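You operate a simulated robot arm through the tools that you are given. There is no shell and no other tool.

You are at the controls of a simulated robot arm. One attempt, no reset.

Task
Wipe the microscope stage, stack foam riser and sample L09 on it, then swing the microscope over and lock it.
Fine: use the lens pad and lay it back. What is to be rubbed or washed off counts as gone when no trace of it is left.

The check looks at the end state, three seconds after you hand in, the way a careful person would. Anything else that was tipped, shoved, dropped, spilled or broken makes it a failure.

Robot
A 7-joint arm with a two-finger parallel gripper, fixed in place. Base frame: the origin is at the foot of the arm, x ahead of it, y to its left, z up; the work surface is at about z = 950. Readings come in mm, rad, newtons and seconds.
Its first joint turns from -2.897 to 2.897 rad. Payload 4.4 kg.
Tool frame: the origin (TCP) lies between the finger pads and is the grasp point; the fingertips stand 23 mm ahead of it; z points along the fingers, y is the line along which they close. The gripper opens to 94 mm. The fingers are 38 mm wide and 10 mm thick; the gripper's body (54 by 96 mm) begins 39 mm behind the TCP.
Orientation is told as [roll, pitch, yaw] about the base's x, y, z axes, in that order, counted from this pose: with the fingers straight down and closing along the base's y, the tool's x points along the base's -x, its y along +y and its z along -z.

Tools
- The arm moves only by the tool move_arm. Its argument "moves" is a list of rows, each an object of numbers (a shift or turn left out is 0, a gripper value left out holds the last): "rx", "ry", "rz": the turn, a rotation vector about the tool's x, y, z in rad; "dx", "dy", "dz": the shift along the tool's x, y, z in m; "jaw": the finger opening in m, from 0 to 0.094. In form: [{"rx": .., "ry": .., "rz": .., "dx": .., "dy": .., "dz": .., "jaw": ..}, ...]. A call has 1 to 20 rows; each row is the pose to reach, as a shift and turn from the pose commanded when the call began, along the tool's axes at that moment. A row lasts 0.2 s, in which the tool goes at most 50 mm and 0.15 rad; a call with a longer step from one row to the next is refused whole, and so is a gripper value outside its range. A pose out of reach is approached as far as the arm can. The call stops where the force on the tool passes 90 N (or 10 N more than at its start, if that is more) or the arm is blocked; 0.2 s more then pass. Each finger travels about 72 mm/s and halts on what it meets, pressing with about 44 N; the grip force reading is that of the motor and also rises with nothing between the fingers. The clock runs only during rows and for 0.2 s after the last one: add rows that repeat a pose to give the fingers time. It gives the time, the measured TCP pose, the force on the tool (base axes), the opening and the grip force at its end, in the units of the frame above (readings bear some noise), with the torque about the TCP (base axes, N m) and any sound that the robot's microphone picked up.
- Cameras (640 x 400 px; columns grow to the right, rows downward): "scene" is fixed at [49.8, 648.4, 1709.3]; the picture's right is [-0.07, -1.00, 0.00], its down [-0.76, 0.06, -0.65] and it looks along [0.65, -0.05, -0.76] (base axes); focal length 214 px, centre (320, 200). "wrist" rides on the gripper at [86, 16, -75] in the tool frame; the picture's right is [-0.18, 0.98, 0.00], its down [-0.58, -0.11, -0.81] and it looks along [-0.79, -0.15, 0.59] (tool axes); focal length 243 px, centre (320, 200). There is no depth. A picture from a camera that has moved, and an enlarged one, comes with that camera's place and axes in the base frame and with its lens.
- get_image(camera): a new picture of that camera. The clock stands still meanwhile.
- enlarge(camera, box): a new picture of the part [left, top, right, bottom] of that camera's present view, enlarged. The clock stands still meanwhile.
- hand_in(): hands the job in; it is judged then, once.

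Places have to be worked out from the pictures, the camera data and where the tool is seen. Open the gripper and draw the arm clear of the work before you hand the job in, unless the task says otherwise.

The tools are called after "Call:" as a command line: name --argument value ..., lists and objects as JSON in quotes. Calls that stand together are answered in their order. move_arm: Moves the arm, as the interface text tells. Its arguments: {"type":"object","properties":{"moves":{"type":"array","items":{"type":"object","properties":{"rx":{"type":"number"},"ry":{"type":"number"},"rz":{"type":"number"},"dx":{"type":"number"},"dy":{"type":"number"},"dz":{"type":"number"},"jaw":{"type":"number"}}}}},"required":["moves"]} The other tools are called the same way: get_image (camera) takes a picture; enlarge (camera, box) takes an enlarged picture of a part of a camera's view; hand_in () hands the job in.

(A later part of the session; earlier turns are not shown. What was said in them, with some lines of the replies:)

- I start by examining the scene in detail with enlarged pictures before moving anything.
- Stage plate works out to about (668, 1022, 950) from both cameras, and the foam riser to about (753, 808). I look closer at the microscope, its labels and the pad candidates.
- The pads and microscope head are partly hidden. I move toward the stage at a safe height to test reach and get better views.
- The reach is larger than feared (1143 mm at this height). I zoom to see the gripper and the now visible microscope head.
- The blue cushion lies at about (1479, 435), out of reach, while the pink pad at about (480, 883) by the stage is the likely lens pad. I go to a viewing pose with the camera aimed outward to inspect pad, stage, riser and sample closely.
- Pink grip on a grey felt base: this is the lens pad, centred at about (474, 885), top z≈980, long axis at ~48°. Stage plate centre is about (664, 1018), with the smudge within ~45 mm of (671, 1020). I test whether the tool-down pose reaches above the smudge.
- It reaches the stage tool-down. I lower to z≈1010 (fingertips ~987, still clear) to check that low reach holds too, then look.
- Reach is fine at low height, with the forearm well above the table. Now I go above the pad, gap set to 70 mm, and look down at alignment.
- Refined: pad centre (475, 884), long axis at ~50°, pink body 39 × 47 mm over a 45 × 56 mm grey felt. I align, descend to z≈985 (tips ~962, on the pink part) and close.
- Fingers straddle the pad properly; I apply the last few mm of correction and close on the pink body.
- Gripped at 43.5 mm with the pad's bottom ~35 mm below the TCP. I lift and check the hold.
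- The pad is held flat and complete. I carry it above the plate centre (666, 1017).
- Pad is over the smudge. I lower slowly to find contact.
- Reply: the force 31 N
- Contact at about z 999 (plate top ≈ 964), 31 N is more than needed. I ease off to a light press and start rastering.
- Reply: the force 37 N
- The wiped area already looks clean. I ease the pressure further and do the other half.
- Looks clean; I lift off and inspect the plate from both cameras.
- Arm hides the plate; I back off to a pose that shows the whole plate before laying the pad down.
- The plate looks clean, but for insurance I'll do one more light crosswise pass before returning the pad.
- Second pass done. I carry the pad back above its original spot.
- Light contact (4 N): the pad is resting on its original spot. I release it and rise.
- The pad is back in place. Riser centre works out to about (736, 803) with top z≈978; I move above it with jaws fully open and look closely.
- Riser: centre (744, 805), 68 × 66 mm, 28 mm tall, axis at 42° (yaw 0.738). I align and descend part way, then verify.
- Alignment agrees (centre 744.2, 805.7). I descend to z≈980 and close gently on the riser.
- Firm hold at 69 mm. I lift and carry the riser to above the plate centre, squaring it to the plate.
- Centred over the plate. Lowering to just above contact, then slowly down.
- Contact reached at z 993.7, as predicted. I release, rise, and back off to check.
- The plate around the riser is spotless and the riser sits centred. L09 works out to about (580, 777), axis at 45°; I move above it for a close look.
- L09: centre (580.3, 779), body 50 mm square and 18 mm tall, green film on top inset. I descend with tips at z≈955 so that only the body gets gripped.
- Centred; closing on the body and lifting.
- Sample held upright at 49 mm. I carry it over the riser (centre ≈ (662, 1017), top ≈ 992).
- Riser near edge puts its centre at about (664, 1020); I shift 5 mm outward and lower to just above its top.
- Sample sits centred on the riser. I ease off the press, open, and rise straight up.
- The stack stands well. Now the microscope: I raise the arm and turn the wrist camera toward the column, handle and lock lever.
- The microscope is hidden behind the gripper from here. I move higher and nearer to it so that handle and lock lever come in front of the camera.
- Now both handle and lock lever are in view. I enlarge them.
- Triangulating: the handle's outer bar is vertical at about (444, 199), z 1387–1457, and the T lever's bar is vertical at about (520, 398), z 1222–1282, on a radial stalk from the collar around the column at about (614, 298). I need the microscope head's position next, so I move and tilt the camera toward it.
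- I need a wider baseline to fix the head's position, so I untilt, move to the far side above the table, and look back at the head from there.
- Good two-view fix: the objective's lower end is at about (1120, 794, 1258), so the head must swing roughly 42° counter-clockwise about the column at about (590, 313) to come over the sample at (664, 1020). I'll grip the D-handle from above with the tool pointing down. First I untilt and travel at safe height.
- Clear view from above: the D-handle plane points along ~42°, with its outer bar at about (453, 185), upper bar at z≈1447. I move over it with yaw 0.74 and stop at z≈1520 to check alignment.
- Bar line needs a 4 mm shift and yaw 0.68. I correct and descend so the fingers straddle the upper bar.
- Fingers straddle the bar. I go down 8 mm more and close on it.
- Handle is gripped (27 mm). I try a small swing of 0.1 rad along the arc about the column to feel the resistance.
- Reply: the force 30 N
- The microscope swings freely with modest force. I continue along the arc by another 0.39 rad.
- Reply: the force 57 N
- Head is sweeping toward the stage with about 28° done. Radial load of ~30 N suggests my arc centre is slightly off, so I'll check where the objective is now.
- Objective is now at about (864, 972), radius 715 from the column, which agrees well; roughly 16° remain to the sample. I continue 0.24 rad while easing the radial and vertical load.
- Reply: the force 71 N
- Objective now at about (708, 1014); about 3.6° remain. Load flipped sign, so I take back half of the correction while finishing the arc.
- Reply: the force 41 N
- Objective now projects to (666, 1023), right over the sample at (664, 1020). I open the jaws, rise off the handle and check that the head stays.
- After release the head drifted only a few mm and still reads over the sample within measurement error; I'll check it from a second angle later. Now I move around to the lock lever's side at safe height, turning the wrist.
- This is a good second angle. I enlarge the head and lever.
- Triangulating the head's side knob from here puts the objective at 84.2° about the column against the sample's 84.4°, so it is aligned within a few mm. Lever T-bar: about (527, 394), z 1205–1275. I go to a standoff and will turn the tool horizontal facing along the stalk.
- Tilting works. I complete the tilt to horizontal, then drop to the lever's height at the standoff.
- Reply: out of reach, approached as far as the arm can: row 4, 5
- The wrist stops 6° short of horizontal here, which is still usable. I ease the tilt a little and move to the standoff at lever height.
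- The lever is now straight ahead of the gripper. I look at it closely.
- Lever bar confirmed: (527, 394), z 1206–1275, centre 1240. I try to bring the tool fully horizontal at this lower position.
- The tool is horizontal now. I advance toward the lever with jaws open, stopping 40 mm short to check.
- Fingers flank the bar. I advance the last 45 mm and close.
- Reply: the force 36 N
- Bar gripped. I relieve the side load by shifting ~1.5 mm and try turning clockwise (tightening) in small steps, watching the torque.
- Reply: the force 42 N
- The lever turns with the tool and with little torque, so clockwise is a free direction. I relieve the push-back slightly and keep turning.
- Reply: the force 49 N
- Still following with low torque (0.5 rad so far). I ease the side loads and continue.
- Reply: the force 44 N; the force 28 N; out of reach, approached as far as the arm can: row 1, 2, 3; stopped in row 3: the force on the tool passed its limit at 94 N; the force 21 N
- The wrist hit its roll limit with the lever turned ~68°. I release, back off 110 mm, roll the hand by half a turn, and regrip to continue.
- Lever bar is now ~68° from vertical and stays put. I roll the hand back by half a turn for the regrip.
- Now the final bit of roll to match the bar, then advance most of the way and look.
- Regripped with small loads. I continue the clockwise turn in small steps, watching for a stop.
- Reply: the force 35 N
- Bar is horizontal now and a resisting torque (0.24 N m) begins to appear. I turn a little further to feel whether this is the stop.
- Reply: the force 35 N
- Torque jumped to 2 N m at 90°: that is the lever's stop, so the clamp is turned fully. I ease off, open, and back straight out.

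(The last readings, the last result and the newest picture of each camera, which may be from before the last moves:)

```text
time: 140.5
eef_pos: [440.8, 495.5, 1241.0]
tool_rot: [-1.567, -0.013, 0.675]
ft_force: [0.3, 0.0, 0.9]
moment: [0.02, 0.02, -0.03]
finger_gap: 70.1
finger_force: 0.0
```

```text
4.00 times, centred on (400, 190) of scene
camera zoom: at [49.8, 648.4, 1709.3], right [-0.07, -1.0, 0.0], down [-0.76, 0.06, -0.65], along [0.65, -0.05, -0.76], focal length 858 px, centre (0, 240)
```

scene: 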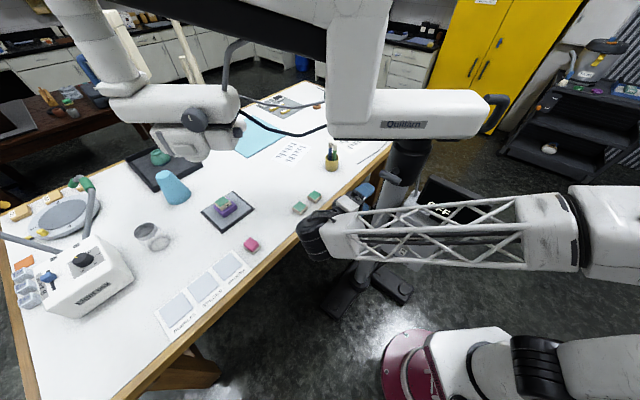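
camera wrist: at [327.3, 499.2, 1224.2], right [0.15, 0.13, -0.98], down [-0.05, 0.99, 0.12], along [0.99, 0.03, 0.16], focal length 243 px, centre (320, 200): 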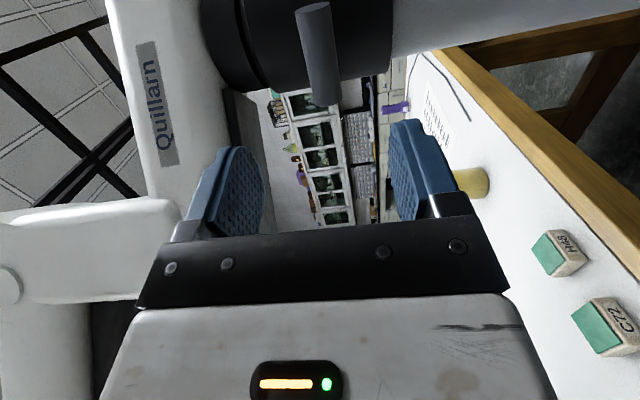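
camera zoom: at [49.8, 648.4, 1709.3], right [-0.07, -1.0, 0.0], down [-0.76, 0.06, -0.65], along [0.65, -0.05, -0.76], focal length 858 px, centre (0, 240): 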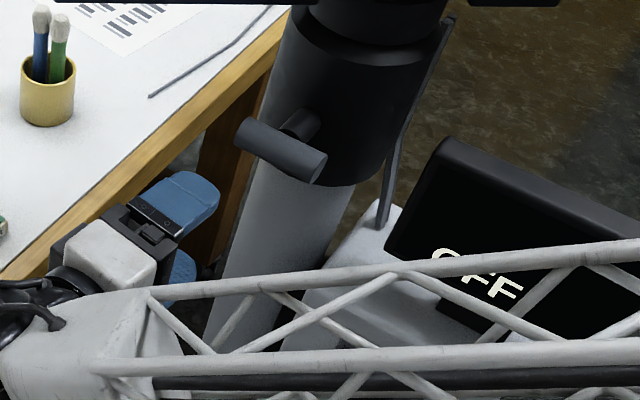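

The T-bar is horizontal, at its stop. Before handing in I want one more check of the head over the sample, so I unwind the wrist and retreat the way I came.

Call:
move_arm --moves '[{"dz": -0.01, "rz": 0.14}, {"dz": -0.02, "rz": 0.28}, {"dz": -0.03, "rz": 0.42}, {"dz": -0.04, "rz": 0.56}, {"dz": -0.05, "rz": 0.7}, {"dz": -0.06, "rz": 0.84}, {"dz": -0.06, "rz": 0.98}, {"dz": -0.06, "rz": 1.12}, {"dz": -0.06, "rz": 1.26}, {"dz": -0.06, "rz": 1.4}, {"dz": -0.06, "rz": 1.55}, {"dz": -0.06, "rz": 1.55}]'

Call:
move_arm --moves '[{"dx": -0.03, "ry": 0.14}, {"dx": -0.06, "ry": 0.28}, {"dx": -0.09, "ry": 0.42}, {"dx": -0.12, "ry": 0.56}, {"dx": -0.15, "ry": 0.7}, {"dx": -0.18, "ry": 0.84}, {"dx": -0.2, "ry": 0.98}, {"dx": -0.2, "ry": 1.12}, {"dx": -0.2, "ry": 1.26}, {"dx": -0.2, "ry": 1.4}, {"dx": -0.2, "ry": 1.54}, {"dx": -0.2, "ry": 1.54}]'

Call:
get_image --camera "scene"

```text
time: 143.1
eef_pos: [405.3, 542.3, 1239.5]
tool_rot: [-1.006, -1.564, 0.109]
ft_force: [0.1, 0.2, -0.1]
moment: [0.0, 0.01, 0.0]
finger_gap: 70.1
finger_force: 0.1
```

```text
time: 145.7
eef_pos: [408.0, 542.1, 1440.2]
tool_rot: [-0.008, -0.025, -0.895]
ft_force: [-0.6, 0.3, 0.0]
moment: [0.01, -0.05, -0.02]
finger_gap: 70.0
finger_force: 0.1
```

```text
taken
```

scene: 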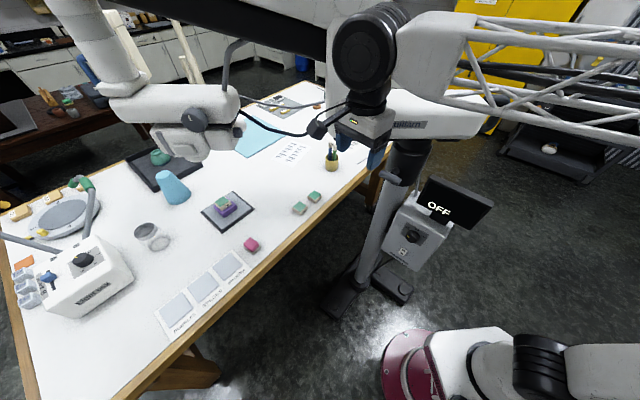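

Head unchanged. I yaw the hand and go to a low viewpoint on the robot side to see objective and sample together.

Call:
move_arm --moves '[{"rz": -0.147, "dy": 0.0}, {"rz": -0.294}, {"rz": -0.441}, {"rz": -0.588}, {"rz": -0.735}, {"rz": -0.882}, {"rz": -1.029}, {"rz": -1.176}, {"rz": -1.323}, {"rz": -1.47}, {"rz": -1.617}, {"rz": -1.764}, {"rz": -1.911}, {"rz": -2.058}, {"rz": -2.2}, {"rz": -2.2}]'

```text
time: 149.1
eef_pos: [406.4, 544.2, 1440.5]
tool_rot: [-0.017, 0.024, 1.306]
ft_force: [-0.3, -0.3, 0.1]
moment: [0.02, -0.01, -0.01]
finger_gap: 70.2
finger_force: 0.0
```

Call:
move_arm --moves '[{"dx": -0.0267, "dy": -0.005, "dz": 0.028}, {"dx": -0.0534, "dy": -0.01, "dz": 0.056}, {"dx": -0.08, "dy": -0.015, "dz": 0.084}, {"dx": -0.107, "dy": -0.02, "dz": 0.112}, {"dx": -0.1335, "dy": -0.024, "dz": 0.14}, {"dx": -0.16, "dy": -0.029, "dz": 0.168}, {"dx": -0.187, "dy": -0.034, "dz": 0.197}, {"dx": -0.2137, "dy": -0.039, "dz": 0.225}, {"dx": -0.2137, "dy": -0.039, "dz": 0.225}]'

Call:
move_arm --moves '[{"ry": -0.14}, {"ry": -0.28}, {"ry": -0.42}, {"ry": -0.56}, {"ry": -0.7}, {"ry": -0.8}, {"ry": -0.8}]'

Call:
get_image --camera "wrist"

Call:
get_image --camera "scene"

```text
time: 151.1
eef_pos: [504.4, 732.3, 1208.5]
tool_rot: [-0.017, 0.023, 1.304]
ft_force: [-0.9, 0.2, -0.3]
moment: [-0.02, -0.04, 0.04]
finger_gap: 70.1
finger_force: 0.1
```

```text
time: 152.7
eef_pos: [504.0, 733.3, 1210.5]
tool_rot: [-0.024, -0.778, 1.323]
ft_force: [0.2, -0.2, -0.4]
moment: [0.01, 0.02, 0.0]
finger_gap: 70.0
finger_force: 0.1
```

```text
taken
camera wrist: at [458.2, 628.0, 1202.7], right [-0.92, 0.39, 0.11], down [0.05, -0.17, 0.98], along [0.4, 0.91, 0.14], focal length 243 px, centre (320, 200)
```

wrist: 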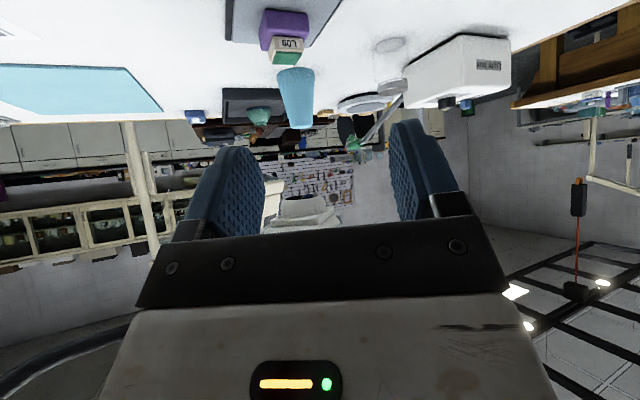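

```text
taken
```

scene: 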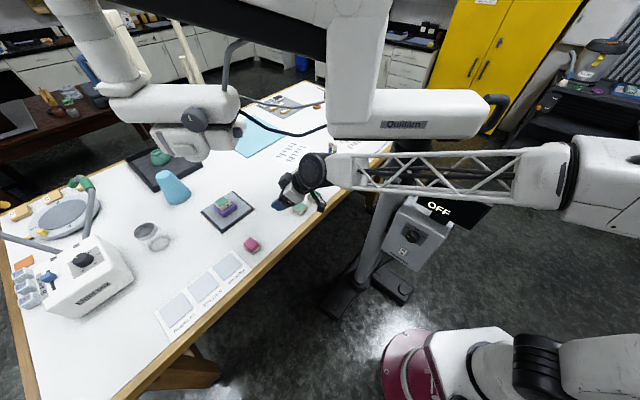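

Call:
enlarge --camera "wrist" --box '[240, 20, 400, 240]'

```text
1.82 times, centred on (320, 130) of wrist
camera zoom: at [458.2, 628.0, 1202.7], right [-0.92, 0.39, 0.11], down [0.05, -0.17, 0.98], along [0.4, 0.91, 0.14], focal length 441 px, centre (320, 327)
```

zoom: 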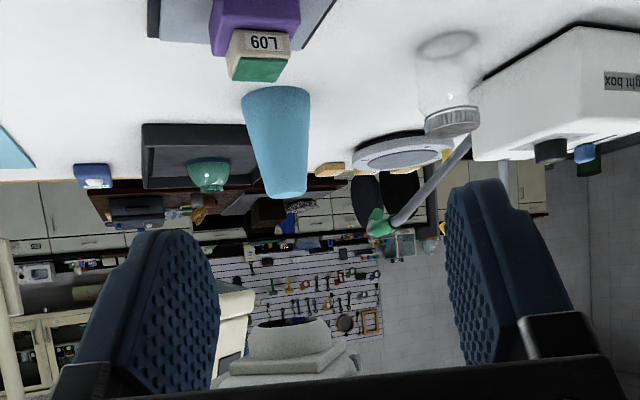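

Two-view fix gives the objective at (661.5, 1021.6, 1256), within 3 mm of the sample. Everything is in place, so I untilt and withdraw the arm clear with the gripper open.

Call:
move_arm --moves '[{"ry": 0.14}, {"ry": 0.28}, {"ry": 0.42}, {"ry": 0.56}, {"ry": 0.7}, {"ry": 0.8}, {"ry": 0.8}]'

Call:
move_arm --moves '[{"dx": 0.0267, "dy": 0.005, "dz": -0.028, "jaw": 0.094}, {"dx": 0.0534, "dy": 0.01, "dz": -0.056, "jaw": 0.094}, {"dx": 0.08, "dy": 0.015, "dz": -0.084, "jaw": 0.094}, {"dx": 0.107, "dy": 0.02, "dz": -0.112, "jaw": 0.094}, {"dx": 0.1335, "dy": 0.024, "dz": -0.14, "jaw": 0.094}, {"dx": 0.16, "dy": 0.035, "dz": -0.168, "jaw": 0.094}, {"dx": 0.187, "dy": 0.06, "dz": -0.197, "jaw": 0.094}, {"dx": 0.2137, "dy": 0.09, "dz": -0.225, "jaw": 0.094}, {"dx": 0.2137, "dy": 0.12, "dz": -0.25, "jaw": 0.094}, {"dx": 0.2137, "dy": 0.12, "dz": -0.25, "jaw": 0.094}]'

Call:
get_image --camera "scene"

Call:
enlarge --camera "scene" --box '[180, 160, 340, 270]'

Call:
enlarge --camera "scene" --box '[120, 60, 280, 220]'

Call:
enlarge --camera "scene" --box '[340, 140, 500, 270]'

```text
time: 154.3
eef_pos: [503.8, 733.3, 1209.3]
tool_rot: [-0.017, 0.023, 1.304]
ft_force: [0.0, 0.0, 0.3]
moment: [-0.01, 0.03, -0.01]
finger_gap: 70.1
finger_force: 0.0
```

```text
time: 156.5
eef_pos: [329.0, 566.0, 1463.2]
tool_rot: [-0.018, 0.023, 1.302]
ft_force: [1.5, 0.5, 0.1]
moment: [-0.01, 0.0, 0.02]
finger_gap: 94.1
finger_force: 0.0
```

```text
taken
```

scene: 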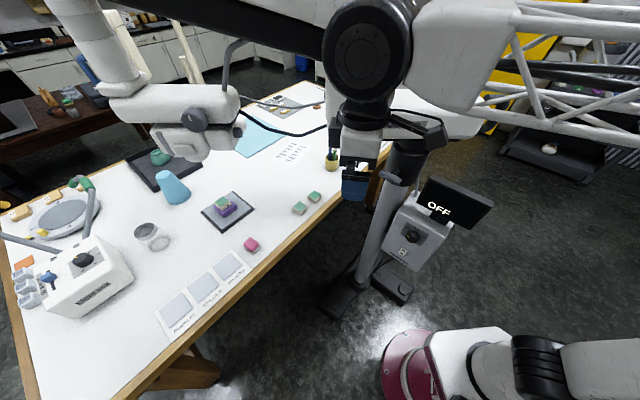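

```text
3.64 times, centred on (260, 215) of scene
camera zoom: at [49.8, 648.4, 1709.3], right [-0.07, -1.0, 0.0], down [-0.76, 0.06, -0.65], along [0.65, -0.05, -0.76], focal length 780 px, centre (538, 146)
```

zoom: 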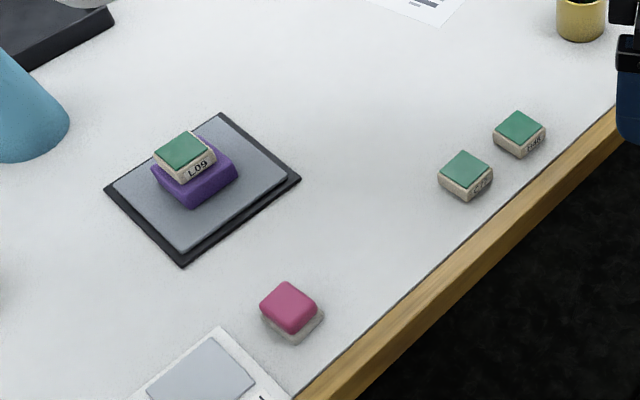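

```text
2.50 times, centred on (200, 140) of scene
camera zoom: at [49.8, 648.4, 1709.3], right [-0.07, -1.0, 0.0], down [-0.76, 0.06, -0.65], along [0.65, -0.05, -0.76], focal length 536 px, centre (620, 350)
```

zoom: 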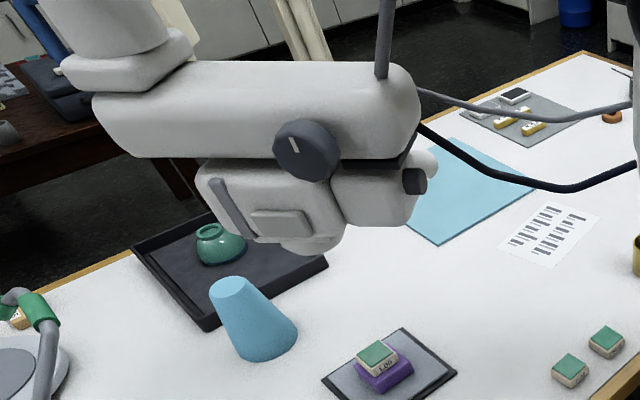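

```text
3.08 times, centred on (420, 205) of scene
camera zoom: at [49.8, 648.4, 1709.3], right [-0.07, -1.0, 0.0], down [-0.76, 0.06, -0.65], along [0.65, -0.05, -0.76], focal length 660 px, centre (12, 185)
```

zoom: 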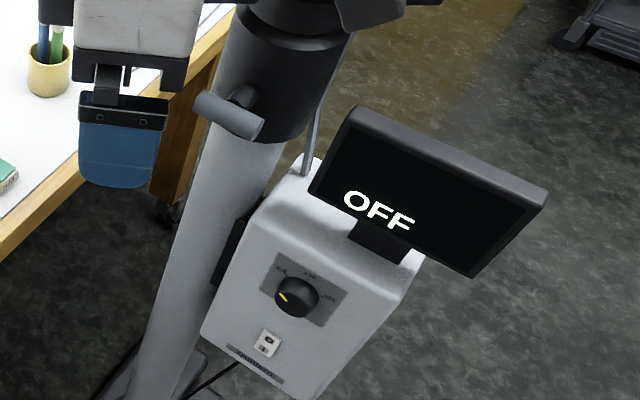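

The plate is clean, the riser and L09 are stacked under the objective, the pad is back in its place, the lock lever is at its stop, and nothing else has moved. The gripper is open and clear, so I hand in.

Call:
hand_in

```text
The job is handed in.
```

The job is handed in. The pictures and force readings before handing in showed all of it done, and I don't have the check's verdict.

- **Stage:** I wiped the plate twice with the lens pad, and no trace of the smudge was visible in the close-up pictures. I took the pink-topped pad beside the stage to be the lens pad. It is back where it lay, to within a few mm.
- **Stack:** The foam riser sits at the centre of the stage, with sample L09 centred on top of it.
- **Microscope:** I swung it about 42° by its handle. The objective ended about 3 mm from the sample's centre, measured from two camera angles.
- **Lock:** I turned the column's lever a quarter turn clockwise, until it hit a hard stop. The lever has no label, and I didn't push the microscope afterwards to confirm it holds. I treated the stop as locked because the microscope swung freely before the turn.

In the last pictures nothing else looked tipped or shoved. The gripper is open and clear of the work.
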